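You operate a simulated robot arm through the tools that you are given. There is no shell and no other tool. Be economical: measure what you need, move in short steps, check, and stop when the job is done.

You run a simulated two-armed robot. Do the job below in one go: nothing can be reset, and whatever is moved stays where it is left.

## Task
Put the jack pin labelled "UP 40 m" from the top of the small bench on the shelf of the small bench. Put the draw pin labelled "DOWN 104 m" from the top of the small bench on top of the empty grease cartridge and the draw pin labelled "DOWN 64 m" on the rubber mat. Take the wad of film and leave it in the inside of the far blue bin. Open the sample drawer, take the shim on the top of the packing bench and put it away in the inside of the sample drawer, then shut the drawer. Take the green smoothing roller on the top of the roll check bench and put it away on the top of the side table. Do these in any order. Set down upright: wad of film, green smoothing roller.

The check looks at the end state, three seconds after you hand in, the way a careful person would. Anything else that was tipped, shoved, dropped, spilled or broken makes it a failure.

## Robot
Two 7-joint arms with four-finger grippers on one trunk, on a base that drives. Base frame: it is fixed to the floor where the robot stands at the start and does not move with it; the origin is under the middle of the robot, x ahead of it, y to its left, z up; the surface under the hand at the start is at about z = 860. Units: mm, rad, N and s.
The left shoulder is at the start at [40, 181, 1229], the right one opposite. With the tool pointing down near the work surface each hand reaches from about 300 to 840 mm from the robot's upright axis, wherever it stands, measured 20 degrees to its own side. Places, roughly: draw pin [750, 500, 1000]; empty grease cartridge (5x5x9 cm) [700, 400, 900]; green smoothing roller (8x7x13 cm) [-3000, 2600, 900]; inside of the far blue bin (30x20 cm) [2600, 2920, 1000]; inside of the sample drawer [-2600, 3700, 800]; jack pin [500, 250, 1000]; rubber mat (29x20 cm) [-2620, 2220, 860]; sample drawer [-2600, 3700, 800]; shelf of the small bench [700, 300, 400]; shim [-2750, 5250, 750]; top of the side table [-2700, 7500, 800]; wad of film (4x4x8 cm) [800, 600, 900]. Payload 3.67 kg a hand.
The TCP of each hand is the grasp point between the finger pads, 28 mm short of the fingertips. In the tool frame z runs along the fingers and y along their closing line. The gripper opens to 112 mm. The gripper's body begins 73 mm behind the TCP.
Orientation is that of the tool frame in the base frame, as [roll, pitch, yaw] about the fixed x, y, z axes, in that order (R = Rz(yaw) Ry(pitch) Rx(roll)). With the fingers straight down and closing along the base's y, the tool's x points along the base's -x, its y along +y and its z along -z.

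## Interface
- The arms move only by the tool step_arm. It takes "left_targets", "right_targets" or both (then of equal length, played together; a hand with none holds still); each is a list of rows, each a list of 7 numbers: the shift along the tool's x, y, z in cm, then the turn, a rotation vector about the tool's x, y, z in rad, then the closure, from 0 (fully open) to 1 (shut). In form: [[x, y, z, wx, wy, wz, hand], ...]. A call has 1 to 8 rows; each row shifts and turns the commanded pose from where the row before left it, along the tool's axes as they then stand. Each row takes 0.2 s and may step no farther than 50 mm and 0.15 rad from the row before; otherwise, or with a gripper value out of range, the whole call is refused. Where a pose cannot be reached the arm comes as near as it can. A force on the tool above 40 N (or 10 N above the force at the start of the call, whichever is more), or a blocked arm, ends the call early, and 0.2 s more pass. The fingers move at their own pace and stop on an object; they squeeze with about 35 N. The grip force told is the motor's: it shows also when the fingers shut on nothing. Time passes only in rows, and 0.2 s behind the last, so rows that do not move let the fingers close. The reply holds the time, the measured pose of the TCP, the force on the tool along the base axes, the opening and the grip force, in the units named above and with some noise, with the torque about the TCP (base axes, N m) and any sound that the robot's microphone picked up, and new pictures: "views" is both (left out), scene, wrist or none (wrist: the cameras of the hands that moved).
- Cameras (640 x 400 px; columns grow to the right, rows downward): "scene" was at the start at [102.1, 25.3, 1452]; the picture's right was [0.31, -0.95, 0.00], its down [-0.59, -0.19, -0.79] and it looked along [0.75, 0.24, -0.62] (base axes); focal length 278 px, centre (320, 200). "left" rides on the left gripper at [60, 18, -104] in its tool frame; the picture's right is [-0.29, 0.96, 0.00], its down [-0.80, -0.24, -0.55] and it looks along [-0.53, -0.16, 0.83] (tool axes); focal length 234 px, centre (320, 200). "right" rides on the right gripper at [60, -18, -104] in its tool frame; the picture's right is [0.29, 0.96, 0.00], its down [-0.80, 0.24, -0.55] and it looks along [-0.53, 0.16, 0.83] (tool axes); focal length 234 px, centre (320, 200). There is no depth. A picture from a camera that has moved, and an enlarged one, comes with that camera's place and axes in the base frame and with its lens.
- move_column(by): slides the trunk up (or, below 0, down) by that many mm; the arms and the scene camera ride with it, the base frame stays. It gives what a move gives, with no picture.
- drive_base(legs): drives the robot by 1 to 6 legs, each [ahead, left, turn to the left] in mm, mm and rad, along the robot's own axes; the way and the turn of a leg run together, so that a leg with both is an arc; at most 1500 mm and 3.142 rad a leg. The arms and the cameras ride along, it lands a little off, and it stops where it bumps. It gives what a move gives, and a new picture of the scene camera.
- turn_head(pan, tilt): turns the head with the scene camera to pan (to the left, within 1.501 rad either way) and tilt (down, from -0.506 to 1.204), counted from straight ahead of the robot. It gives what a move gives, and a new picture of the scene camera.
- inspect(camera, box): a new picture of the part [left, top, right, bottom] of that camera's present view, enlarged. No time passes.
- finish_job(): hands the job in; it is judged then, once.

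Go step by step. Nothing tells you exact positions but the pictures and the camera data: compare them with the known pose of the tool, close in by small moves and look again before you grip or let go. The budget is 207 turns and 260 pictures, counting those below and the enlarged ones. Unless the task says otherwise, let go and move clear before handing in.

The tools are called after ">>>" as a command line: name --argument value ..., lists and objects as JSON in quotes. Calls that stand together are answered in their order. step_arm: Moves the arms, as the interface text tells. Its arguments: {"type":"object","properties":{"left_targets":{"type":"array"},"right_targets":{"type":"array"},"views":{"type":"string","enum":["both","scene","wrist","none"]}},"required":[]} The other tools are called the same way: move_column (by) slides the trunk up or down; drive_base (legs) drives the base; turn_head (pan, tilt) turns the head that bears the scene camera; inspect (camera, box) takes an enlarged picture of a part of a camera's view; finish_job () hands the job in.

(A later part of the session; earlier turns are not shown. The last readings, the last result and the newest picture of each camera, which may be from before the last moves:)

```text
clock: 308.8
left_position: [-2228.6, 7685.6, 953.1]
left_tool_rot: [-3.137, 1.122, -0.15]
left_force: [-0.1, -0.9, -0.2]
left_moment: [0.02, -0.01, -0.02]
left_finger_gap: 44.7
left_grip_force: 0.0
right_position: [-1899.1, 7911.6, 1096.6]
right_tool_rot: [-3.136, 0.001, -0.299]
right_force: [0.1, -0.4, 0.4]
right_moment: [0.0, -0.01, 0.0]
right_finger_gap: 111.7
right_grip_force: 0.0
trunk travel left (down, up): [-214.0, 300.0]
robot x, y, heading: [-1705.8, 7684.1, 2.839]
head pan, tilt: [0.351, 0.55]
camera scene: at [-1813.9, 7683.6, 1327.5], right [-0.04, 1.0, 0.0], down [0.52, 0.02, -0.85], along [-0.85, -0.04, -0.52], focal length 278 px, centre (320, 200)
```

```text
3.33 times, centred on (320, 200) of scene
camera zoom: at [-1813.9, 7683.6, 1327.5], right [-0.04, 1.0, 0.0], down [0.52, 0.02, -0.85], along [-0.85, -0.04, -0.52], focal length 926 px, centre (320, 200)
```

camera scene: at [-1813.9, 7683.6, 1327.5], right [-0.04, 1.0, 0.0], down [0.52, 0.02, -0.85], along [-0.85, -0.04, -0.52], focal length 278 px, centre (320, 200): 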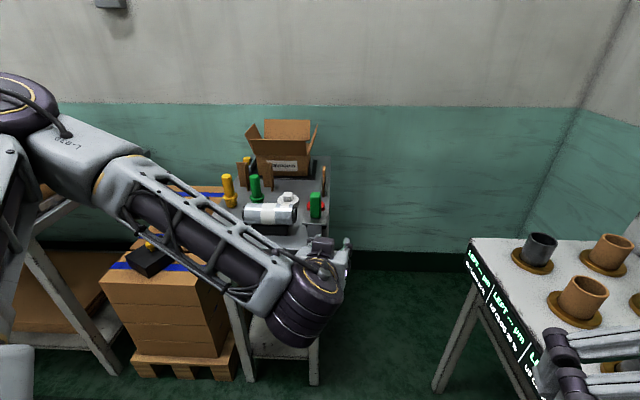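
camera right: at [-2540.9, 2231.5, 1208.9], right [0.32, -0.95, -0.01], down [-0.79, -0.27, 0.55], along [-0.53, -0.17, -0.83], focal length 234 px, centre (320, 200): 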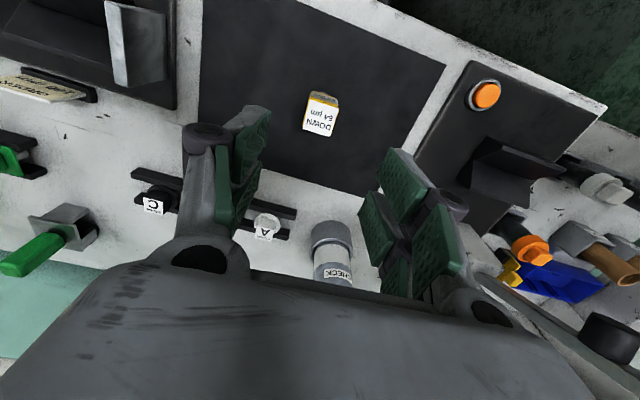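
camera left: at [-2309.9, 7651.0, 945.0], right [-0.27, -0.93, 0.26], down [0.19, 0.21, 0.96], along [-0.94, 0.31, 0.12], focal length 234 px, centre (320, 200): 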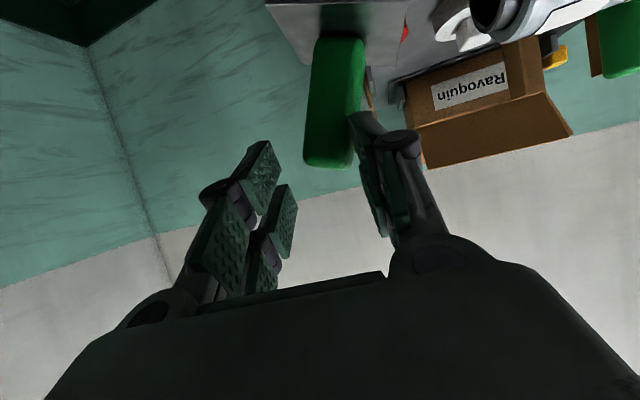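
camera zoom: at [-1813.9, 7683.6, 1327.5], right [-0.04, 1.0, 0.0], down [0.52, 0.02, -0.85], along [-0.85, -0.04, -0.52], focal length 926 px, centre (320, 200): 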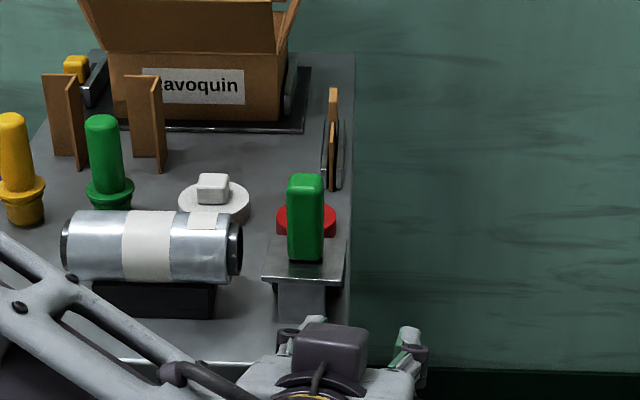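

The roller stands upright on the side table. I'll straighten the left hand, raise the trunk and head to the packing bench for the shim.

>>> step_arm --left_targets '[[0, 0, 0, 0, 0.15, 0, 0.3], [0, 0, 0, 0, 0.15, 0, 0], [0, 0, 0, 0, 0.15, 0, 0], [0, 0, 0, 0, 0.15, 0, 0], [0, 0, 0, 0, 0.15, 0, 0], [0, 0, 0, 0, 0.15, 0, 0], [0, 0, 0, 0, 0.15, 0, 0], [0, 0, 0, 0, 0.07, 0, 0]]' --views "none"

>>> move_column --by 290

>>> drive_base --legs '[[-100, 0, 0.3], [0, 1300, 0], [0, 900, 0]]'

>>> turn_head --pan 0.2 --tilt 0.6

```text
clock: 310.6
left_position: [-2228.5, 7686.4, 954.2]
left_tool_rot: [-3.139, -0.001, -0.154]
left_force: [0.4, 0.1, 0.2]
left_moment: [-0.03, 0.02, 0.01]
left_finger_gap: 112.0
left_grip_force: 0.1
right_position: [-1898.8, 7911.5, 1097.2]
right_tool_rot: [-3.136, 0.001, -0.299]
right_force: [0.8, -0.2, -0.1]
right_moment: [0.01, 0.0, 0.0]
right_finger_gap: 112.2
right_grip_force: 0.1
trunk travel left (down, up): [-214.0, 300.0]
robot x, y, heading: [-1703.0, 7684.6, 2.839]
head pan, tilt: [0.351, 0.55]
```

```text
clock: 313.5
left_position: [-2228.4, 7686.5, 1242.6]
left_tool_rot: [-3.139, 0.004, -0.154]
left_force: [-0.4, -0.5, 0.4]
left_moment: [-0.01, -0.01, 0.02]
left_finger_gap: 112.2
left_grip_force: 0.0
right_position: [-1899.4, 7911.3, 1386.3]
right_tool_rot: [-3.137, 0.001, -0.299]
right_force: [0.5, -0.4, -0.6]
right_moment: [0.0, 0.01, -0.01]
right_finger_gap: 112.0
right_grip_force: 0.0
trunk travel left (down, up): [-504.0, 10.0]
robot x, y, heading: [-1703.8, 7685.3, 2.839]
head pan, tilt: [0.351, 0.55]
```

```text
clock: 325.8
left_position: [-2145.9, 5315.7, 1244.1]
left_tool_rot: [-3.14, 0.002, 0.124]
left_force: [-0.6, 0.3, -0.1]
left_moment: [0.03, 0.03, 0.03]
left_finger_gap: 112.0
left_grip_force: 0.1
right_position: [-1892.1, 5622.5, 1385.7]
right_tool_rot: [-3.136, 0.003, -0.019]
right_force: [0.2, 0.3, -0.7]
right_moment: [-0.01, 0.02, -0.02]
right_finger_gap: 112.1
right_grip_force: 0.1
trunk travel left (down, up): [-504.0, 10.0]
robot x, y, heading: [-1639.4, 5457.6, 3.114]
head pan, tilt: [0.351, 0.55]
camera scene: at [-1747.1, 5427.3, 1616.9], right [-0.32, 0.95, 0.0], down [0.5, 0.17, -0.85], along [-0.81, -0.27, -0.52], focal length 278 px, centre (320, 200)
```

scene: 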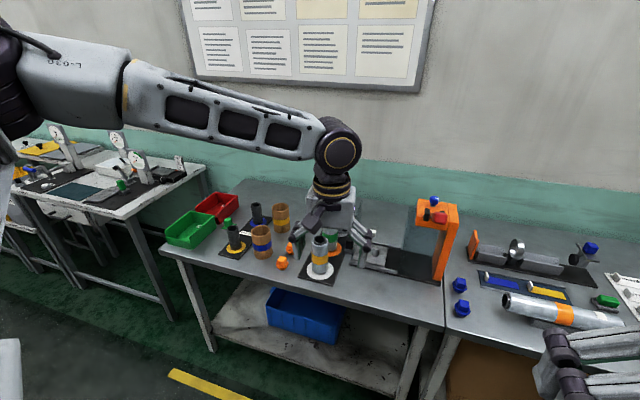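

```text
clock: 326.5
left_position: [-2145.7, 5315.2, 1242.6]
left_tool_rot: [-3.14, 0.002, 0.124]
left_force: [0.5, 0.8, 0.6]
left_moment: [-0.02, -0.03, -0.01]
left_finger_gap: 112.1
left_grip_force: 0.1
right_position: [-1891.8, 5623.0, 1386.0]
right_tool_rot: [-3.136, 0.002, -0.022]
right_force: [0.0, 0.6, 0.3]
right_moment: [-0.01, 0.01, 0.01]
right_finger_gap: 111.9
right_grip_force: 0.1
trunk travel left (down, up): [-504.0, 10.0]
robot x, y, heading: [-1643.8, 5455.2, 3.117]
head pan, tilt: [0.201, 0.6]
camera scene: at [-1749.1, 5439.4, 1612.4], right [-0.17, 0.98, 0.0], down [0.56, 0.1, -0.83], along [-0.81, -0.14, -0.56], focal length 278 px, centre (320, 200)
```

scene: 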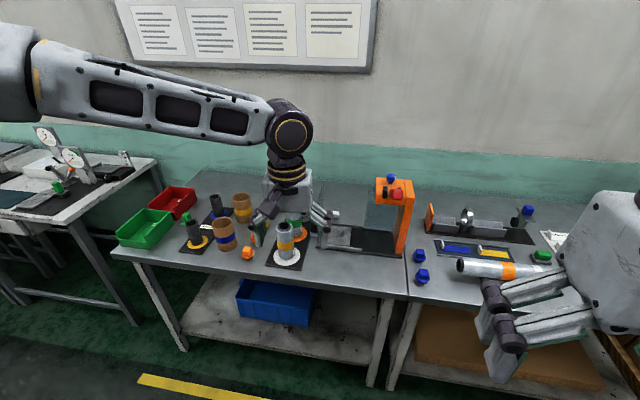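

>>> step_arm --left_targets '[[2, 4.5, 0, 0, 0, 0, 0], [2, 4.5, 0, 0, 0, 0, 0], [2, 4.5, 0, 0, 0, 0, 0], [2, 4.5, 0, 0, 0, 0, 0], [0, 4.5, 0, 0, 0, -0.12, 0]]' --views "scene"

>>> inspect --camera "scene" --box '[160, 170, 320, 270]'

>>> inspect --camera "scene" --box '[290, 170, 450, 270]'

```text
clock: 327.7
left_position: [-2040.0, 5099.0, 1237.2]
left_tool_rot: [-3.139, 0.0, 0.242]
left_force: [-1.4, -0.8, 5.0]
left_moment: [0.09, -0.04, 0.0]
left_finger_gap: 111.9
left_grip_force: 0.1
right_position: [-1892.2, 5619.0, 1386.4]
right_tool_rot: [-3.135, 0.002, -0.021]
right_force: [0.0, -0.8, 0.1]
right_moment: [0.06, -0.05, -0.01]
right_finger_gap: 112.1
right_grip_force: 0.1
trunk travel left (down, up): [-504.0, 10.0]
robot x, y, heading: [-1639.8, 5456.2, 3.117]
head pan, tilt: [0.201, 0.6]
camera scene: at [-1749.5, 5435.3, 1612.2], right [-0.17, 0.98, 0.0], down [0.56, 0.1, -0.82], along [-0.81, -0.14, -0.57], focal length 278 px, centre (320, 200)
```

scene: 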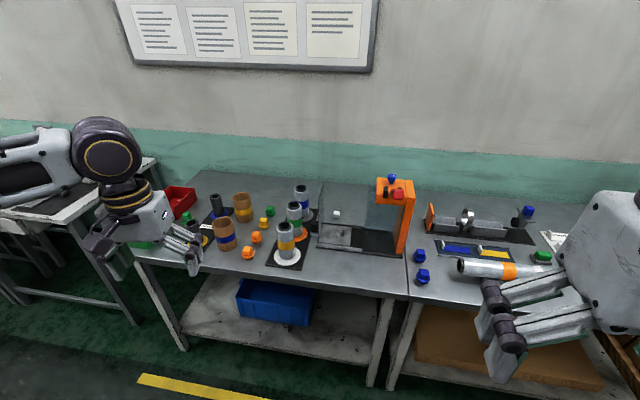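

```text
4.00 times, centred on (240, 220) of scene
camera zoom: at [-1749.5, 5435.3, 1612.2], right [-0.17, 0.98, 0.0], down [0.56, 0.1, -0.82], along [-0.81, -0.14, -0.57], focal length 1112 px, centre (640, 120)
```

zoom: 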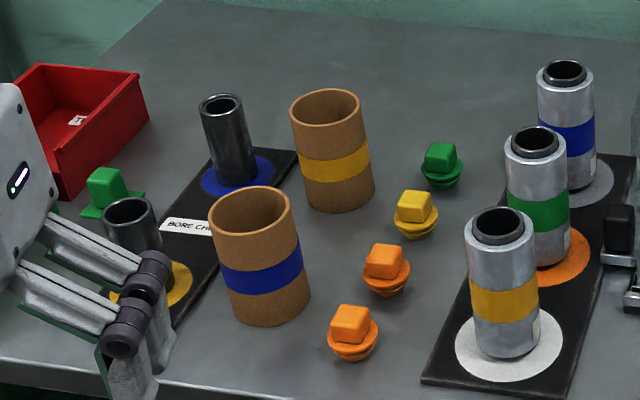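

```text
4.00 times, centred on (370, 220) of scene
camera zoom: at [-1749.5, 5435.3, 1612.2], right [-0.17, 0.98, 0.0], down [0.56, 0.1, -0.82], along [-0.81, -0.14, -0.57], focal length 1112 px, centre (120, 120)
```

zoom: 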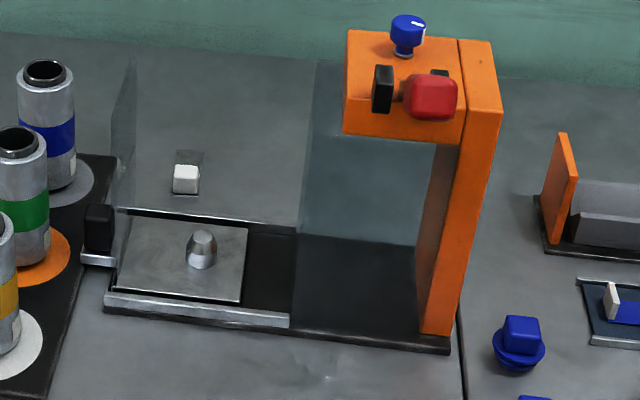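

I see several objects; the shim candidate is near (185,180) in the second zoom. I'll drive closer and look with the left wrist camera.

>>> drive_base --legs '[[310, -80, 0.02]]'

>>> step_arm --left_targets '[[-4, -2.5, 0, 0, 0, 0.12, 0], [-4, -2.5, 0, 0, 0, 0.12, 0], [-4, -2, 0, 0, 0, 0, 0], [-4, -2, 0, 0, 0, 0, 0], [-4, -2, 0, 0, 0, 0, 0]]' --views "both"

```text
clock: 329.9
left_position: [-2338.1, 5178.4, 1239.9]
left_tool_rot: [-3.139, 0.004, 0.263]
left_force: [-0.5, -0.2, 0.5]
left_moment: [0.04, 0.02, 0.01]
left_finger_gap: 111.8
left_grip_force: 0.1
right_position: [-2199.9, 5701.1, 1386.4]
right_tool_rot: [-3.139, 0.002, -0.001]
right_force: [0.5, -1.0, 0.4]
right_moment: [0.01, 0.05, -0.02]
right_finger_gap: 112.1
right_grip_force: 0.0
trunk travel left (down, up): [-504.0, 10.0]
robot x, y, heading: [-1949.2, 5543.2, 3.136]
head pan, tilt: [0.201, 0.6]
camera scene: at [-2054.4, 5521.7, 1612.6], right [-0.19, 0.98, 0.0], down [0.55, 0.11, -0.83], along [-0.81, -0.16, -0.56], focal length 278 px, centre (320, 200)
```

scene: 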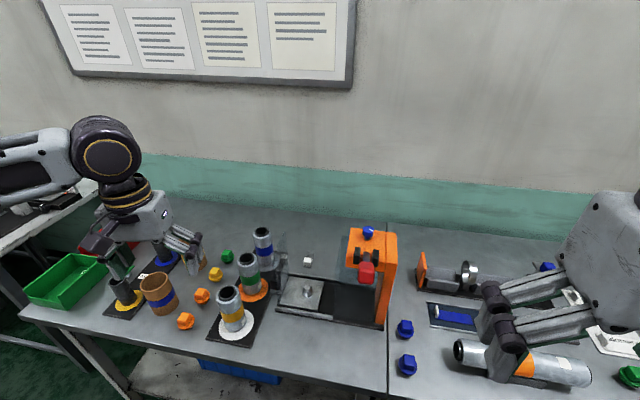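

```text
clock: 331.1
left_position: [-2550.2, 5270.1, 1241.5]
left_tool_rot: [-3.142, 0.002, 0.022]
left_force: [-0.7, 0.2, 0.2]
left_moment: [-0.04, 0.02, 0.0]
left_finger_gap: 111.8
left_grip_force: 0.0
right_position: [-2205.0, 5704.0, 1385.5]
right_tool_rot: [-3.139, 0.002, -0.001]
right_force: [-0.2, 0.9, -1.3]
right_moment: [-0.06, 0.01, 0.0]
right_finger_gap: 111.8
right_grip_force: 0.1
trunk travel left (down, up): [-504.0, 10.0]
robot x, y, heading: [-1947.1, 5540.6, 3.129]
head pan, tilt: [0.201, 0.6]
camera scene: at [-2058.3, 5524.8, 1612.3], right [-0.19, 0.98, 0.0], down [0.56, 0.11, -0.82], along [-0.81, -0.16, -0.57], focal length 278 px, centre (320, 200)
camera left: at [-2490.2, 5252.3, 1345.4], right [-0.27, -0.96, 0.0], down [-0.8, 0.22, 0.56], along [-0.53, 0.15, -0.83], focal length 234 px, centre (320, 200)
```

scene: 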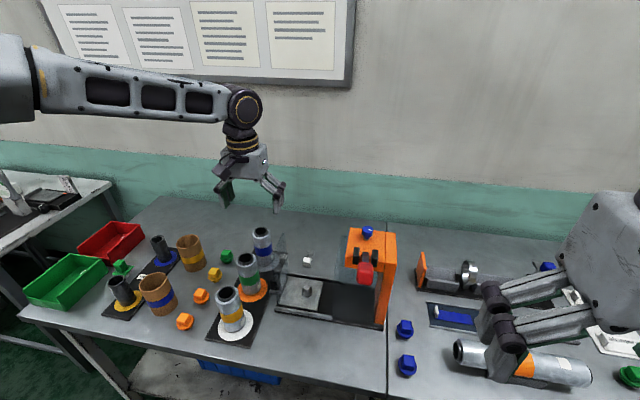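
left: 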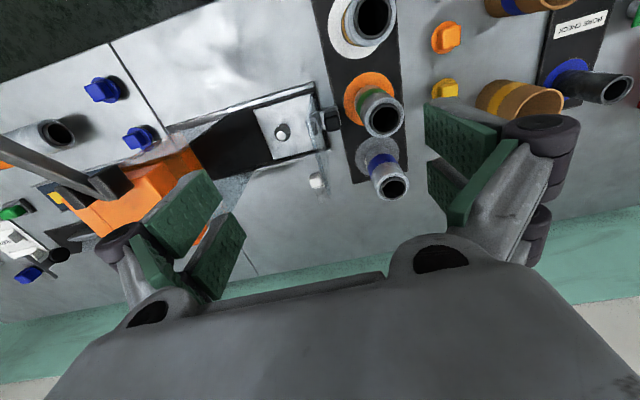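

>>> inspect --camera "left" --box '[220, 80, 380, 220]'

>>> inspect --camera "scene" --box '[260, 220, 400, 330]'

```text
2.86 times, centred on (300, 150) of left
camera zoom: at [-2490.2, 5252.3, 1345.4], right [-0.27, -0.96, 0.0], down [-0.8, 0.22, 0.56], along [-0.53, 0.15, -0.83], focal length 669 px, centre (377, 343)
```

zoom: 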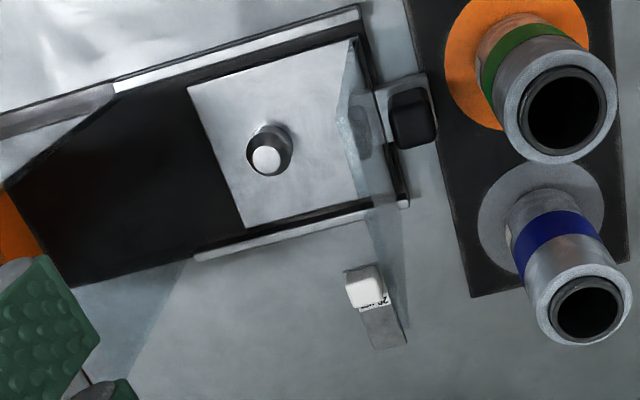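

```text
3.64 times, centred on (330, 275) of scene
camera zoom: at [-2058.3, 5524.8, 1612.3], right [-0.19, 0.98, 0.0], down [0.56, 0.11, -0.82], along [-0.81, -0.16, -0.57], focal length 1010 px, centre (284, -73)
```

zoom: 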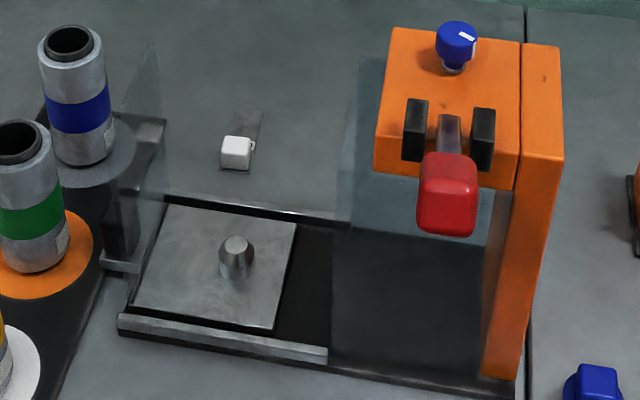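

The shim is the thin strip with a white cube handle at about [-2755,5338,840], behind the press and beside a clear guard. I'll reposition with a slight turn, extend the left hand over it from high up and lower it with the trunk.

>>> drive_base --legs '[[85, -20, -0.29]]'

>>> inspect --camera "left" --box '[0, 0, 640, 400]'

```text
clock: 332.5
left_position: [-2682.3, 5483.1, 1243.3]
left_tool_rot: [-3.136, 0.002, -0.27]
left_force: [0.6, 0.1, -0.2]
left_moment: [0.01, 0.03, 0.02]
left_finger_gap: 112.1
left_grip_force: 0.1
right_position: [-2225.8, 5798.9, 1385.8]
right_tool_rot: [-3.137, 0.003, -0.293]
right_force: [0.4, -0.4, 1.1]
right_moment: [0.02, 0.03, 0.02]
right_finger_gap: 112.2
right_grip_force: 0.1
trunk travel left (down, up): [-504.0, 10.0]
robot x, y, heading: [-2032.1, 5571.9, 2.844]
head pan, tilt: [0.201, 0.6]
camera scene: at [-2136.2, 5584.5, 1612.5], right [0.1, 1.0, 0.0], down [0.56, -0.06, -0.83], along [-0.82, 0.08, -0.56], focal length 278 px, centre (320, 200)
```

scene: 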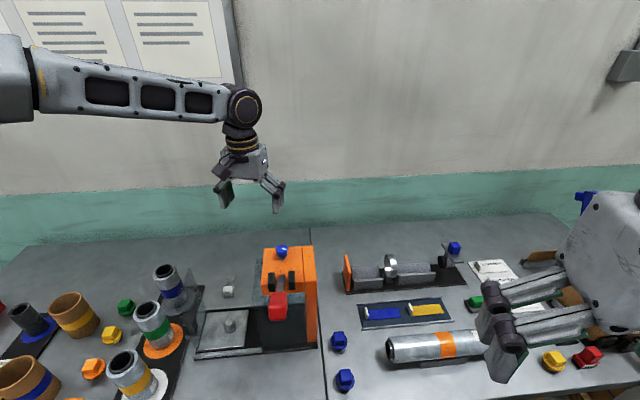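

```text
1.00 times, centred on (320, 200) of left (not enlarged: the box is as wide or as high as the picture)
camera zoom: at [-2628.6, 5448.1, 1346.1], right [-0.53, -0.85, 0.0], down [-0.7, 0.44, 0.56], along [-0.47, 0.3, -0.83], focal length 234 px, centre (320, 200)
```

zoom: 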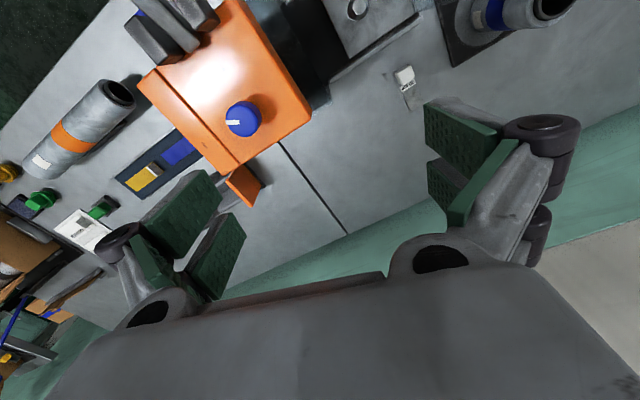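

>>> step_arm --left_targets '[[-0.84, 4, 0, 0, 0, 0, 0], [-0.84, 4, 0, 0, 0, 0, 0], [-0.84, 4, 0, 0, 0, 0, 0], [-0.84, 4, 0, 0, 0, 0, 0], [0, 0, 0, 0, 0, -0.13, 0], [0, 0, 0, 0, 0, -0.13, 0], [0, 0, 0, 0, 0, -0.13, 0.2], [0, 0, 0, 0, 0, -0.13, 0.35]]' --views "none"

>>> step_arm --left_targets '[[0, 0, 4.4, 0, 0, 0, 0.35], [0, 0, 4.4, 0, 0, 0, 0.35], [0, 0, 4.2, 0, 0, 0, 0.35]]' --views "wrist"

```text
clock: 334.3
left_position: [-2757.6, 5338.7, 1242.2]
left_tool_rot: [-3.138, 0.001, 0.254]
left_force: [-0.3, -0.3, 0.2]
left_moment: [0.0, 0.0, 0.0]
left_finger_gap: 72.8
left_grip_force: 0.1
right_position: [-2225.5, 5800.6, 1386.1]
right_tool_rot: [-3.137, 0.001, -0.293]
right_force: [0.0, -0.1, -0.1]
right_moment: [-0.02, -0.03, 0.0]
right_finger_gap: 111.8
right_grip_force: 0.0
trunk travel left (down, up): [-504.0, 10.0]
robot x, y, heading: [-2027.7, 5575.9, 2.842]
head pan, tilt: [0.201, 0.6]
```

```text
clock: 335.1
left_position: [-2757.7, 5338.5, 1113.0]
left_tool_rot: [-3.138, -0.001, 0.25]
left_force: [0.1, -0.1, -0.7]
left_moment: [-0.01, 0.0, -0.02]
left_finger_gap: 72.9
left_grip_force: 0.0
right_position: [-2226.7, 5800.5, 1386.3]
right_tool_rot: [-3.136, 0.001, -0.294]
right_force: [0.0, 0.0, 0.1]
right_moment: [0.0, 0.01, 0.0]
right_finger_gap: 112.1
right_grip_force: 0.1
trunk travel left (down, up): [-504.0, 10.0]
robot x, y, heading: [-2034.5, 5567.3, 2.841]
head pan, tilt: [0.201, 0.6]
camera left: at [-2695.0, 5335.2, 1215.6], right [-0.04, -1.0, 0.0], down [-0.83, 0.03, 0.56], along [-0.55, 0.02, -0.83], focal length 234 px, centre (320, 200)
```

left: 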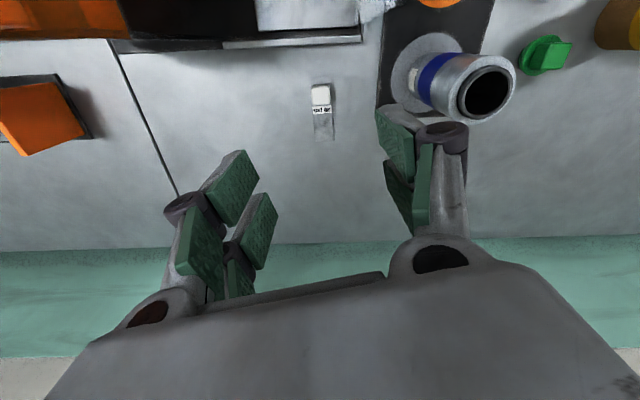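

>>> move_column --by -150

>>> move_column --by -70

>>> inspect --camera "left" --box '[0, 0, 640, 400]'

>>> inspect --camera "scene" --box '[120, 100, 360, 280]'

```text
clock: 336.9
left_position: [-2757.3, 5339.1, 961.6]
left_tool_rot: [-3.139, 0.002, 0.251]
left_force: [0.4, 0.4, 0.1]
left_moment: [-0.01, 0.02, 0.01]
left_finger_gap: 72.7
left_grip_force: 0.0
right_position: [-2226.8, 5801.6, 1234.4]
right_tool_rot: [-3.137, 0.001, -0.293]
right_force: [-0.7, 0.4, 0.7]
right_moment: [0.0, 0.04, -0.02]
right_finger_gap: 112.1
right_grip_force: 0.1
trunk travel left (down, up): [-354.0, 160.0]
robot x, y, heading: [-2028.3, 5573.4, 2.844]
head pan, tilt: [0.201, 0.6]
```

```text
clock: 337.9
left_position: [-2757.6, 5339.5, 894.6]
left_tool_rot: [-3.138, 0.002, 0.251]
left_force: [0.4, 0.3, -0.6]
left_moment: [-0.04, 0.02, 0.0]
left_finger_gap: 73.0
left_grip_force: 0.2
right_position: [-2226.0, 5801.4, 1167.1]
right_tool_rot: [-3.136, 0.001, -0.295]
right_force: [-0.2, -0.1, 0.4]
right_moment: [-0.03, -0.02, -0.03]
right_finger_gap: 111.9
right_grip_force: 0.0
trunk travel left (down, up): [-284.0, 230.0]
robot x, y, heading: [-2032.7, 5575.4, 2.839]
head pan, tilt: [0.201, 0.6]
```

```text
1.00 times, centred on (320, 200) of left (not enlarged: the box is as wide or as high as the picture)
camera zoom: at [-2694.5, 5334.9, 996.4], right [-0.04, -1.0, 0.0], down [-0.83, 0.03, 0.56], along [-0.56, 0.02, -0.83], focal length 234 px, centre (320, 200)
```

zoom: 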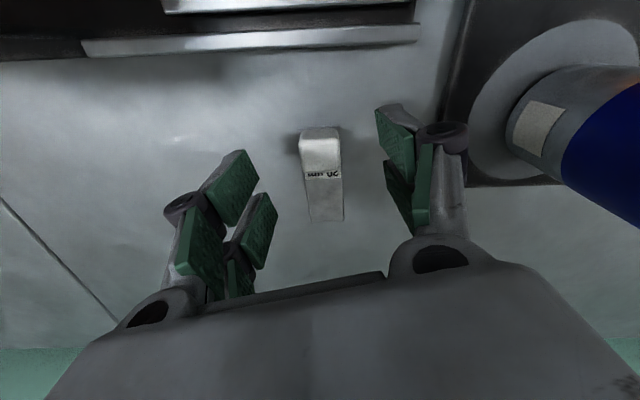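

```text
2.22 times, centred on (240, 190) of scene
camera zoom: at [-2137.6, 5586.4, 1392.4], right [0.1, 0.99, 0.0], down [0.56, -0.06, -0.82], along [-0.82, 0.08, -0.57], focal length 618 px, centre (498, 222)
```

zoom: 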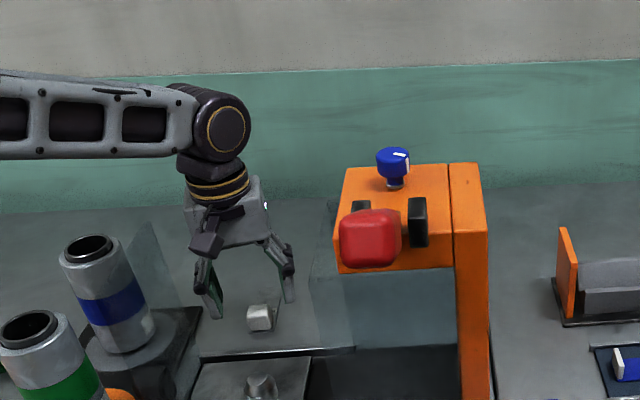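

>>> move_column --by -25

>>> inspect --camera "left" --box '[120, 60, 520, 310]'

>>> inspect --camera "scene" --box '[170, 150, 270, 220]'

```text
clock: 338.6
left_position: [-2757.5, 5339.2, 869.3]
left_tool_rot: [-3.139, 0.002, 0.251]
left_force: [0.0, -0.6, 0.3]
left_moment: [0.0, -0.01, -0.03]
left_finger_gap: 72.6
left_grip_force: 0.0
right_position: [-2226.2, 5801.1, 1141.3]
right_tool_rot: [-3.137, 0.001, -0.294]
right_force: [0.2, -0.6, 0.5]
right_moment: [-0.01, 0.02, -0.02]
right_finger_gap: 111.8
right_grip_force: 0.1
trunk travel left (down, up): [-259.0, 255.0]
robot x, y, heading: [-2029.5, 5572.0, 2.844]
head pan, tilt: [0.201, 0.6]
```

```text
1.60 times, centred on (320, 185) of left
camera zoom: at [-2694.3, 5334.9, 971.8], right [-0.04, -1.0, 0.0], down [-0.83, 0.03, 0.56], along [-0.56, 0.02, -0.83], focal length 375 px, centre (320, 224)
```

zoom: 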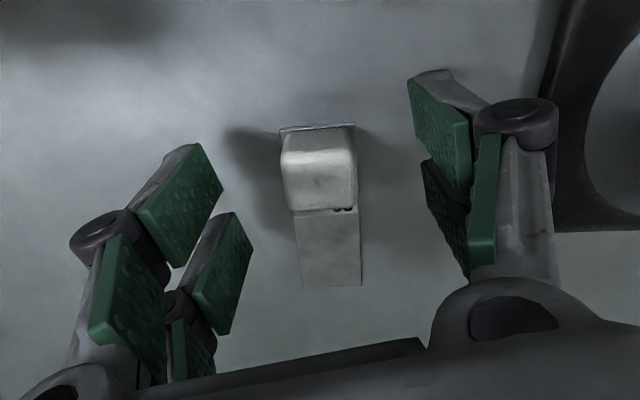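

```text
5.71 times, centred on (220, 185) of scene
camera zoom: at [-2137.4, 5586.4, 1367.7], right [0.1, 0.99, 0.0], down [0.56, -0.06, -0.83], along [-0.82, 0.08, -0.56], focal length 1588 px, centre (891, 286)
```

zoom: 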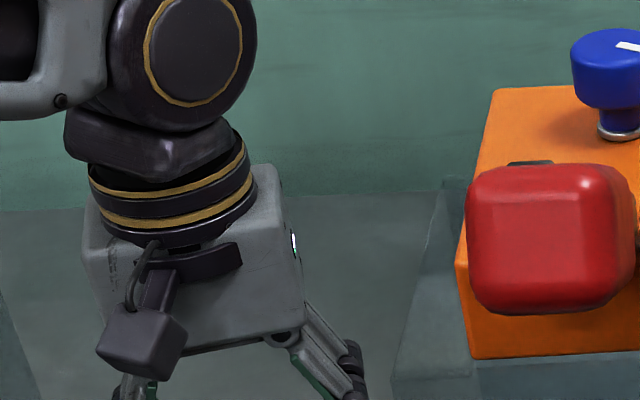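

>>> move_column --by -9

>>> inspect --camera "left" --box '[120, 60, 520, 310]'

```text
clock: 339.2
left_position: [-2756.6, 5339.2, 859.7]
left_tool_rot: [-3.138, 0.003, 0.253]
left_force: [-0.1, -0.6, 0.2]
left_moment: [-0.02, 0.02, 0.0]
left_finger_gap: 72.8
left_grip_force: 0.1
right_position: [-2225.8, 5801.8, 1132.9]
right_tool_rot: [-3.137, 0.003, -0.292]
right_force: [0.3, 0.2, 0.4]
right_moment: [-0.03, 0.01, -0.01]
right_finger_gap: 112.1
right_grip_force: 0.0
trunk travel left (down, up): [-250.0, 264.0]
robot x, y, heading: [-2034.4, 5575.1, 2.839]
head pan, tilt: [0.201, 0.6]
```

```text
1.60 times, centred on (320, 185) of left
camera zoom: at [-2694.4, 5334.9, 962.7], right [-0.04, -1.0, 0.0], down [-0.83, 0.03, 0.56], along [-0.56, 0.02, -0.83], focal length 375 px, centre (320, 224)
```

zoom: 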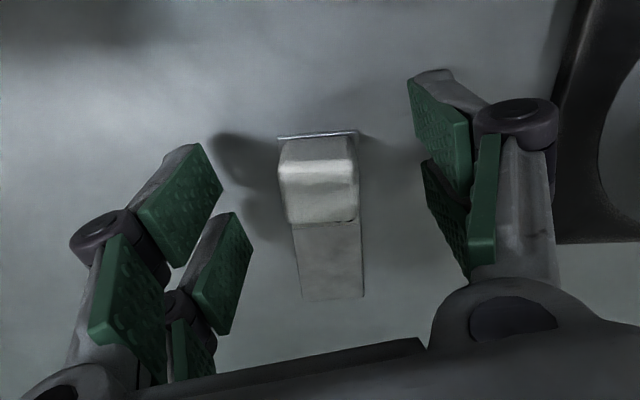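

>>> move_column --by -6

>>> step_arm --left_targets '[[0.2, 0, 0, 0, 0, 0, 0.6], [0, 0, 0, 0, 0, 0, 0.8], [0, 0, 0, 0, 0, 0, 1], [0, 0, 0, 0, 0, 0, 1]]' --views "wrist"

```text
clock: 339.8
left_position: [-2757.1, 5338.8, 853.7]
left_tool_rot: [-3.136, 0.002, 0.249]
left_force: [0.5, 0.0, 0.4]
left_moment: [0.02, 0.01, 0.01]
left_finger_gap: 72.9
left_grip_force: 0.0
right_position: [-2226.0, 5800.6, 1125.9]
right_tool_rot: [-3.136, 0.001, -0.295]
right_force: [-0.3, -0.4, -0.2]
right_moment: [0.01, 0.01, -0.03]
right_finger_gap: 111.9
right_grip_force: 0.1
trunk travel left (down, up): [-244.0, 270.0]
robot x, y, heading: [-2033.6, 5571.3, 2.841]
head pan, tilt: [0.201, 0.6]
```

```text
clock: 340.8
left_position: [-2755.5, 5338.0, 852.9]
left_tool_rot: [-3.136, 0.003, 0.253]
left_force: [-0.4, -0.6, 1.8]
left_moment: [0.02, 0.04, 0.02]
left_finger_gap: 27.3
left_grip_force: 35.0
right_position: [-2226.7, 5801.0, 1126.8]
right_tool_rot: [-3.137, 0.003, -0.293]
right_force: [0.3, -0.3, 0.3]
right_moment: [-0.02, 0.01, -0.02]
right_finger_gap: 112.1
right_grip_force: 0.0
trunk travel left (down, up): [-244.0, 270.0]
robot x, y, heading: [-2029.6, 5571.5, 2.839]
head pan, tilt: [0.201, 0.6]
camera left: at [-2692.8, 5335.1, 956.8], right [-0.04, -1.0, 0.0], down [-0.83, 0.03, 0.56], along [-0.56, 0.02, -0.83], focal length 234 px, centre (320, 200)
```

left: 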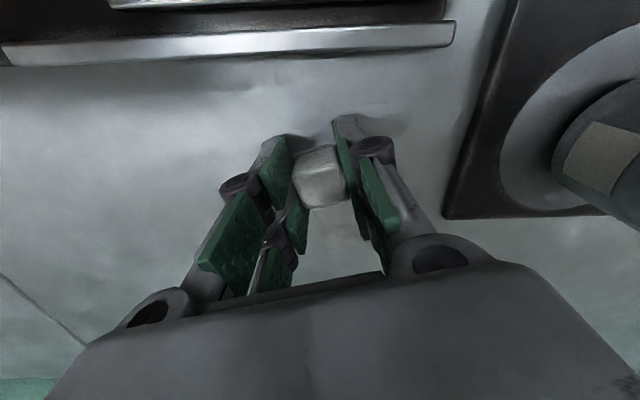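

The shim is gripped by its cube. I'll lift it with the trunk and back away.

>>> move_column --by 265

>>> drive_base --legs '[[-380, 0, 0]]'

>>> inspect --camera "left" --box '[160, 60, 480, 300]'

```text
clock: 343.5
left_position: [-2756.0, 5337.9, 1117.6]
left_tool_rot: [-3.138, 0.003, 0.251]
left_force: [0.1, 0.0, -1.3]
left_moment: [-0.02, 0.02, 0.01]
left_finger_gap: 27.0
left_grip_force: 34.6
right_position: [-2225.7, 5800.6, 1391.4]
right_tool_rot: [-3.136, 0.002, -0.294]
right_force: [-1.2, 0.6, -0.4]
right_moment: [-0.01, -0.01, 0.01]
right_finger_gap: 111.9
right_grip_force: 0.1
trunk travel left (down, up): [-509.0, 5.0]
robot x, y, heading: [-2034.0, 5569.3, 2.837]
head pan, tilt: [0.201, 0.6]
```

```text
clock: 346.0
left_position: [-2388.6, 5223.1, 1116.8]
left_tool_rot: [-3.141, 0.0, 0.259]
left_force: [0.2, 0.2, -0.8]
left_moment: [0.0, -0.03, -0.04]
left_finger_gap: 27.2
left_grip_force: 35.0
right_position: [-1862.6, 5688.2, 1390.9]
right_tool_rot: [-3.136, 0.002, -0.286]
right_force: [-0.3, 0.1, -0.5]
right_moment: [-0.04, -0.02, 0.01]
right_finger_gap: 112.0
right_grip_force: 0.0
trunk travel left (down, up): [-509.0, 5.0]
robot x, y, heading: [-1662.9, 5464.4, 2.85]
head pan, tilt: [0.201, 0.6]
camera scene: at [-1773.6, 5474.1, 1616.9], right [0.09, 1.0, 0.0], down [0.56, -0.05, -0.82], along [-0.82, 0.08, -0.57], focal length 278 px, centre (320, 200)
```

scene: 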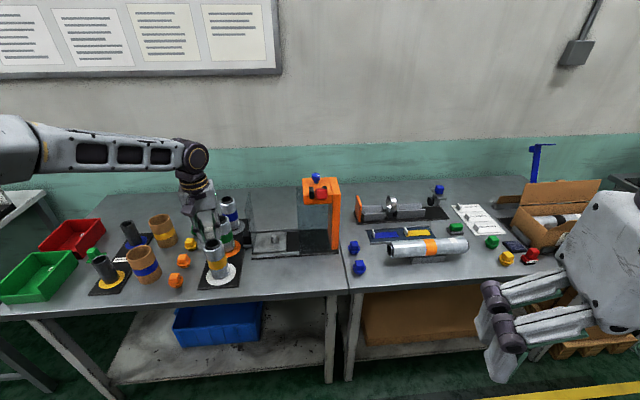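

```text
1.67 times, centred on (320, 180) of left
camera zoom: at [-2326.3, 5218.9, 1220.0], right [-0.03, -1.0, 0.0], down [-0.83, 0.03, 0.55], along [-0.55, 0.02, -0.83], focal length 390 px, centre (320, 233)
```

zoom: 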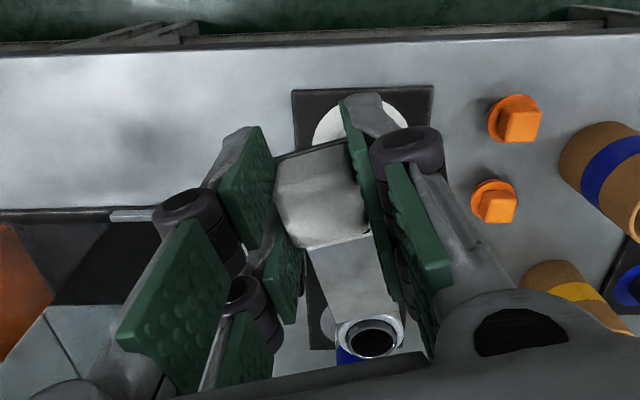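

>>> step_arm --left_targets '[[4, 1, 0, 0, 0, 0, 1], [4, 1, 0, 0, 0, 0, 1], [4, 1, 0, 0, 0, 0, 1], [4, 1, 0, 0, 0, 0, 1], [4, 1, 0, 0, 0, 0, 1]]' --views "none"

>>> drive_base --legs '[[0, 0, 0.29], [0, 1000, 0], [0, 860, 0]]'

>>> turn_head --pan -0.1 --tilt 0.7

```text
clock: 347.2
left_position: [-2178.1, 5225.0, 1117.4]
left_tool_rot: [-3.138, 0.003, 0.259]
left_force: [0.6, -0.1, -0.9]
left_moment: [0.02, 0.03, 0.0]
left_finger_gap: 27.0
left_grip_force: 35.1
right_position: [-1859.6, 5686.6, 1389.9]
right_tool_rot: [-3.137, 0.003, -0.286]
right_force: [0.5, -0.7, 0.3]
right_moment: [0.04, 0.06, -0.01]
right_finger_gap: 112.2
right_grip_force: 0.1
trunk travel left (down, up): [-509.0, 5.0]
robot x, y, heading: [-1661.6, 5458.1, 2.846]
head pan, tilt: [0.201, 0.6]
```

```text
clock: 357.8
left_position: [-2087.7, 3226.6, 1117.9]
left_tool_rot: [-3.141, 0.002, 0.555]
left_force: [0.1, 0.2, -0.6]
left_moment: [0.0, -0.01, -0.04]
left_finger_gap: 27.1
left_grip_force: 35.0
right_position: [-1918.3, 3761.7, 1391.7]
right_tool_rot: [-3.137, 0.001, 0.009]
right_force: [-1.0, -0.3, -0.8]
right_moment: [-0.01, 0.01, -0.01]
right_finger_gap: 112.2
right_grip_force: 0.0
trunk travel left (down, up): [-509.0, 5.0]
robot x, y, heading: [-1661.8, 3604.0, -3.136]
head pan, tilt: [0.201, 0.6]
camera scene: at [-1769.7, 3583.4, 1617.1], right [-0.2, 0.98, 0.0], down [0.55, 0.11, -0.82], along [-0.81, -0.17, -0.57], focal length 278 px, centre (320, 200)
```

scene: 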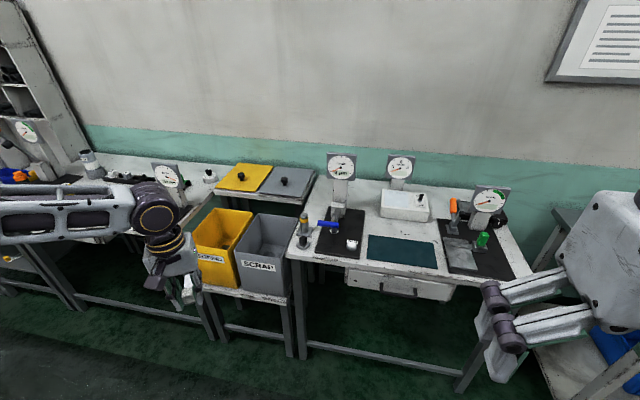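

```text
clock: 358.6
left_position: [-2087.5, 3226.9, 1116.2]
left_tool_rot: [-3.139, 0.002, 0.554]
left_force: [-0.2, -1.5, 0.2]
left_moment: [0.0, 0.02, 0.0]
left_finger_gap: 26.8
left_grip_force: 34.7
right_position: [-1917.1, 3759.8, 1390.6]
right_tool_rot: [-3.136, 0.002, 0.01]
right_force: [0.1, -1.1, 0.6]
right_moment: [-0.01, 0.02, 0.0]
right_finger_gap: 111.8
right_grip_force: 0.0
trunk travel left (down, up): [-509.0, 5.0]
robot x, y, heading: [-1660.6, 3602.5, -3.139]
head pan, tilt: [-0.099, 0.7]
camera scene: at [-1767.6, 3607.7, 1608.5], right [0.1, 1.0, 0.0], down [0.64, -0.06, -0.77], along [-0.76, 0.07, -0.64], focal length 278 px, centre (320, 200)
```

scene: 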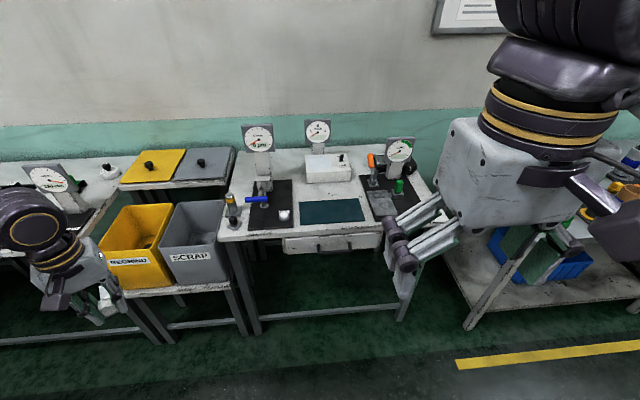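

>>> inspect --camera "scene" --box '[250, 200, 410, 290]'

```text
4.00 times, centred on (330, 245) of scene
camera zoom: at [-1767.6, 3607.7, 1608.5], right [0.1, 1.0, 0.0], down [0.64, -0.06, -0.77], along [-0.76, 0.07, -0.64], focal length 1112 px, centre (280, 20)
```

zoom: 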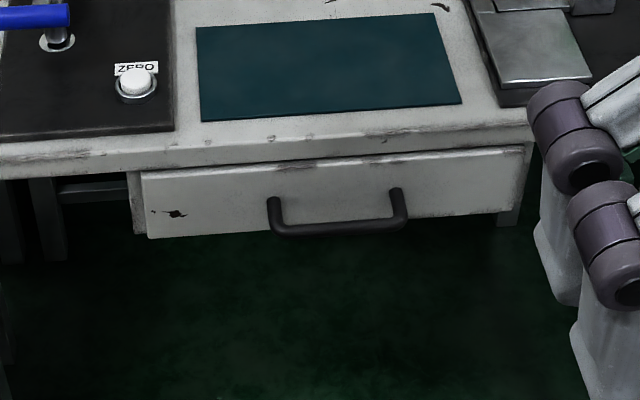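

The drawer front is near x -2475, y 3543–3914. Its U-handle runs from about y 3665 to 3787 at x≈-2440, z≈783. I'll lower the trunk and point the right hand forward with its fingers closing vertically.

>>> move_column --by -350

>>> step_arm --right_targets '[[-4.5, -1, 0, 0, 0, 0, 0], [-4.5, -1, 0, 0, 0, 0, 0], [-4.5, -1, 0, 0, 0, 0, 0], [-4.5, 0, 0, 0, 0, 0, 0], [0, 0, 0, 0, -0.15, 0, 0], [0, 0, 0, 0, -0.15, 0, 0], [0, 0, 0, 0, -0.15, 0, 0], [0, 0, 0, 0, -0.15, 0, 0]]' --views "none"

>>> step_arm --right_targets '[[0, 0, 0, 0, -0.15, 0, 0], [0, 0, 0, 0, -0.15, 0, 0], [0, 0, 0, 0, -0.15, 0, 0], [0, 0, 0, 0, -0.15, 0, 0], [0, 0, 0, 0, -0.15, 0, 0], [0, 0, 0, 0, -0.15, 0, 0], [0, 0, 0, 0, -0.07, 0, 0]]' --views "none"

```text
clock: 362.0
left_position: [-2087.5, 3226.5, 767.9]
left_tool_rot: [-3.139, 0.001, 0.554]
left_force: [-0.6, 0.1, -0.2]
left_moment: [0.02, -0.01, 0.0]
left_finger_gap: 27.4
left_grip_force: 34.6
right_position: [-1917.7, 3761.1, 1040.8]
right_tool_rot: [-3.137, 0.001, 0.009]
right_force: [0.1, 1.0, 0.6]
right_moment: [0.01, -0.03, 0.04]
right_finger_gap: 111.9
right_grip_force: 0.1
trunk travel left (down, up): [-159.0, 355.0]
robot x, y, heading: [-1664.0, 3604.2, -3.136]
head pan, tilt: [-0.099, 0.7]
```

```text
clock: 363.8
left_position: [-2087.8, 3225.7, 766.9]
left_tool_rot: [-3.139, 0.003, 0.551]
left_force: [-0.9, -1.0, -1.0]
left_moment: [-0.02, 0.02, 0.02]
left_finger_gap: 27.0
left_grip_force: 34.7
right_position: [-2097.0, 3789.0, 1042.7]
right_tool_rot: [-3.136, 0.603, 0.014]
right_force: [-0.4, -0.2, -0.2]
right_moment: [0.0, 0.0, -0.01]
right_finger_gap: 112.0
right_grip_force: 0.0
trunk travel left (down, up): [-159.0, 355.0]
robot x, y, heading: [-1664.8, 3603.4, -3.14]
head pan, tilt: [-0.099, 0.7]
```

```text
clock: 365.4
left_position: [-2088.0, 3226.4, 767.0]
left_tool_rot: [-3.139, 0.001, 0.553]
left_force: [-1.0, -0.1, -0.5]
left_moment: [0.01, -0.03, -0.02]
left_finger_gap: 26.9
left_grip_force: 35.1
right_position: [-2196.7, 3753.4, 1091.2]
right_tool_rot: [-3.068, 1.5, 0.081]
right_force: [0.0, -0.3, -0.2]
right_moment: [-0.01, 0.01, 0.01]
right_finger_gap: 112.0
right_grip_force: 0.0
right hand out of reach, approached as far as the arm can: row 2, 3, 4, 5, 6, 7
trunk travel left (down, up): [-159.0, 355.0]
robot x, y, heading: [-1662.3, 3599.1, -3.146]
head pan, tilt: [-0.099, 0.7]
```

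>>> step_arm --right_targets '[[0, 0, 0, 0, 0, -0.15, 0], [0, 0, 0, 0, 0, -0.15, 0], [0, 0, 0, 0, 0, -0.15, 0], [0, 0, 0, 0, 0, -0.15, 0], [0, 0, 0, 0, 0, -0.15, 0.2], [0, 0, 0, 0, 0, -0.15, 0.4], [0, 0, 0, 0, 0, -0.15, 0.4], [0, 0, 0, 0, 0, -0.15, 0.4]]' --views "none"

>>> step_arm --right_targets '[[0, 0, 0, 0, 0, -0.15, 0.4], [0, 0, 0, 0, 0, -0.15, 0.4], [0, 0, 0, 0, 0, -0.07, 0.4]]' --views "both"

```text
clock: 367.2
left_position: [-2087.7, 3227.0, 767.4]
left_tool_rot: [-3.137, 0.001, 0.554]
left_force: [-0.6, 1.2, -1.1]
left_moment: [0.0, -0.04, -0.01]
left_finger_gap: 27.1
left_grip_force: 34.4
right_position: [-2195.5, 3755.2, 1091.4]
right_tool_rot: [-1.647, 0.363, 1.552]
right_force: [-1.2, -0.2, 0.5]
right_moment: [0.0, 0.0, 0.02]
right_finger_gap: 67.2
right_grip_force: 0.1
trunk travel left (down, up): [-159.0, 355.0]
robot x, y, heading: [-1660.5, 3599.7, -3.142]
head pan, tilt: [-0.099, 0.7]
```

```text
clock: 368.0
left_position: [-2087.9, 3226.6, 768.7]
left_tool_rot: [-3.138, 0.002, 0.552]
left_force: [0.0, 0.0, 0.1]
left_moment: [-0.01, 0.01, -0.04]
left_finger_gap: 27.2
left_grip_force: 34.6
right_position: [-2196.5, 3756.0, 1090.9]
right_tool_rot: [-1.643, -0.003, 1.58]
right_force: [0.7, 0.5, 4.1]
right_moment: [0.01, -0.39, 0.02]
right_finger_gap: 67.2
right_grip_force: 0.0
trunk travel left (down, up): [-159.0, 355.0]
robot x, y, heading: [-1661.3, 3604.5, -3.139]
head pan, tilt: [-0.099, 0.7]
camera scene: at [-1767.2, 3608.2, 1259.5], right [0.1, 1.0, 0.0], down [0.64, -0.06, -0.77], along [-0.76, 0.07, -0.64], focal length 278 px, centre (320, 200)
camera right: at [-2093.8, 3816.0, 1117.0], right [0.07, 0.29, -0.95], down [0.58, -0.79, -0.2], along [-0.81, -0.54, -0.22], focal length 234 px, centre (320, 200)
```

scene: 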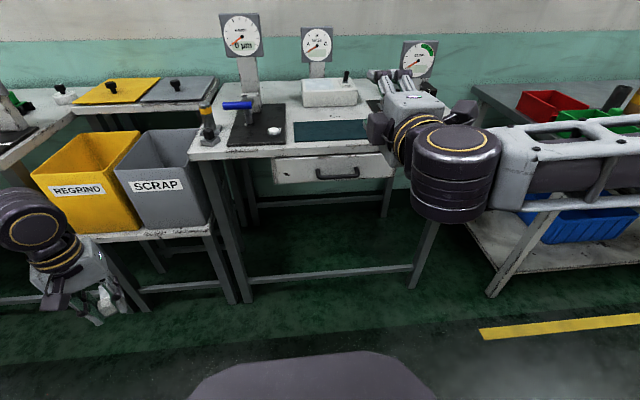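
right: 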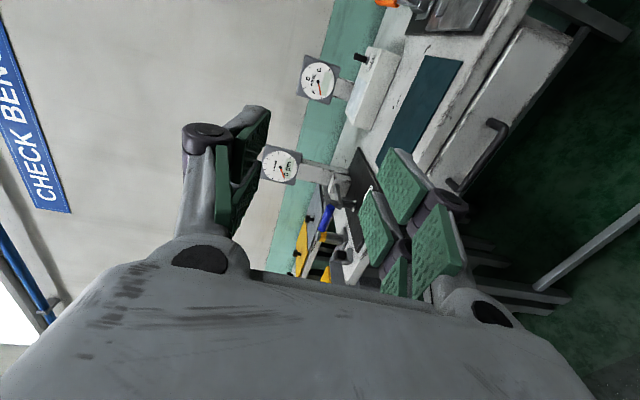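

The right hand now points forward with its fingers closing vertically. I'll lower the trunk and re-measure the handle.

>>> step_arm --left_targets '[[0, 0, -4.5, 0, 0, 0, 1], [0, 0, -4.5, 0, 0, 0, 1], [0, 0, -4.5, 0, 0, 0, 1], [0, 0, -4.5, 0, 0, 0, 1]]' --right_targets '[[0, 3, 0, 0, 0, 0, 0.4], [0, 4, 0, 0, 0, 0, 0.4], [0, 4, 0, 0, 0, 0, 0.4], [0, 4, 0, 0, 0, 0, 0.4]]' --views "none"

>>> move_column --by -150

>>> turn_head --pan -0.1 --tilt 0.5

>>> inspect --camera "scene" --box '[260, 130, 420, 230]'

```text
clock: 369.0
left_position: [-2091.6, 3222.6, 945.7]
left_tool_rot: [-3.137, 0.0, 0.554]
left_force: [-0.3, 0.1, 0.2]
left_moment: [0.06, -0.09, 0.02]
left_finger_gap: 27.3
left_grip_force: 35.3
right_position: [-2191.9, 3724.5, 955.8]
right_tool_rot: [-1.642, -0.007, 1.573]
right_force: [-0.1, 0.4, -0.9]
right_moment: [0.02, 0.01, -0.03]
right_finger_gap: 67.3
right_grip_force: 0.0
right hand out of reach, approached as far as the arm can: row 1, 2, 3, 4
trunk travel left (down, up): [-159.0, 355.0]
robot x, y, heading: [-1662.7, 3601.5, -3.141]
head pan, tilt: [-0.099, 0.7]
```

```text
clock: 370.8
left_position: [-2090.1, 3224.4, 796.0]
left_tool_rot: [-3.138, 0.0, 0.552]
left_force: [0.2, -0.2, -0.5]
left_moment: [-0.03, 0.02, 0.0]
left_finger_gap: 27.1
left_grip_force: 35.0
right_position: [-2191.1, 3726.0, 808.2]
right_tool_rot: [-1.643, -0.005, 1.574]
right_force: [0.4, 1.2, 0.6]
right_moment: [0.01, 0.03, 0.0]
right_finger_gap: 67.3
right_grip_force: 0.0
trunk travel left (down, up): [-9.0, 505.0]
robot x, y, heading: [-1664.4, 3602.2, -3.141]
head pan, tilt: [-0.099, 0.7]
```

```text
clock: 371.5
left_position: [-2089.6, 3224.1, 797.3]
left_tool_rot: [-3.139, 0.003, 0.553]
left_force: [0.6, -1.0, -0.4]
left_moment: [-0.01, 0.0, 0.01]
left_finger_gap: 26.8
left_grip_force: 35.3
right_position: [-2191.5, 3725.9, 807.5]
right_tool_rot: [-1.644, -0.005, 1.573]
right_force: [-0.9, 0.4, 0.0]
right_moment: [0.0, 0.01, 0.02]
right_finger_gap: 67.3
right_grip_force: 0.2
trunk travel left (down, up): [-9.0, 505.0]
robot x, y, heading: [-1660.1, 3602.6, -3.139]
head pan, tilt: [-0.099, 0.499]
camera scene: at [-1773.5, 3609.0, 1126.9], right [0.1, 1.0, 0.0], down [0.48, -0.05, -0.88], along [-0.87, 0.09, -0.48], focal length 278 px, centre (320, 200)
```

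scene: 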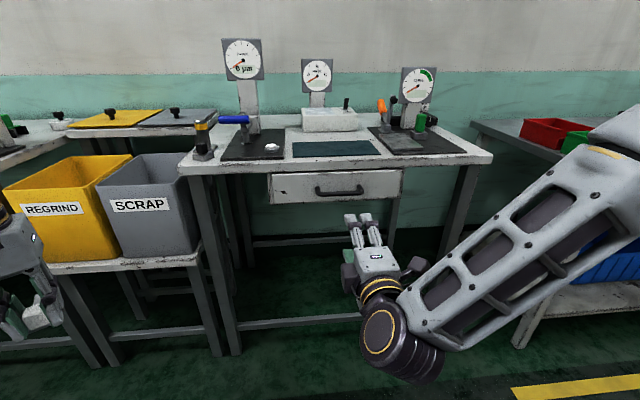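

```text
4.00 times, centred on (340, 180) of scene
camera zoom: at [-1773.5, 3609.0, 1126.9], right [0.1, 1.0, 0.0], down [0.48, -0.05, -0.88], along [-0.87, 0.09, -0.48], focal length 1112 px, centre (240, 280)
```

zoom: 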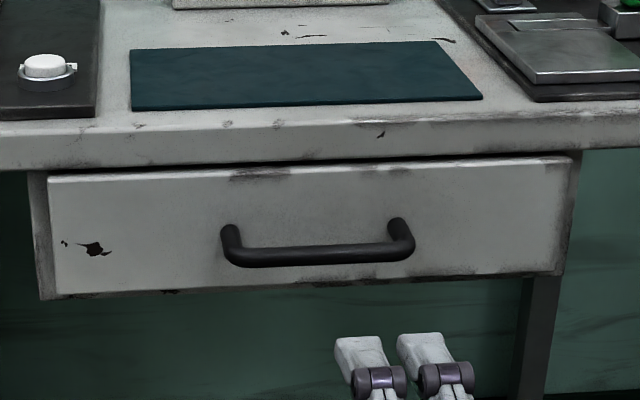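

>>> step_arm --right_targets '[[0.3, 2, 0, 0, 0, 0, 0.4], [0, 1.2, 0, 0, 0, 0, 0.4], [0, 0, 0, 0, 0, 0, 0.4]]' --views "none"

```text
clock: 372.3
left_position: [-2089.9, 3223.2, 797.3]
left_tool_rot: [-3.136, 0.001, 0.553]
left_force: [-0.4, 0.7, -0.8]
left_moment: [-0.01, 0.0, -0.01]
left_finger_gap: 26.9
left_grip_force: 35.4
right_position: [-2184.7, 3716.6, 780.8]
right_tool_rot: [-1.647, -0.003, 1.568]
right_force: [0.8, 0.4, 0.1]
right_moment: [-0.01, -0.01, 0.0]
right_finger_gap: 67.3
right_grip_force: 0.1
right hand out of reach, approached as far as the arm can: row 1, 2
trunk travel left (down, up): [-9.0, 505.0]
robot x, y, heading: [-1665.7, 3604.3, -3.142]
head pan, tilt: [-0.099, 0.499]
```

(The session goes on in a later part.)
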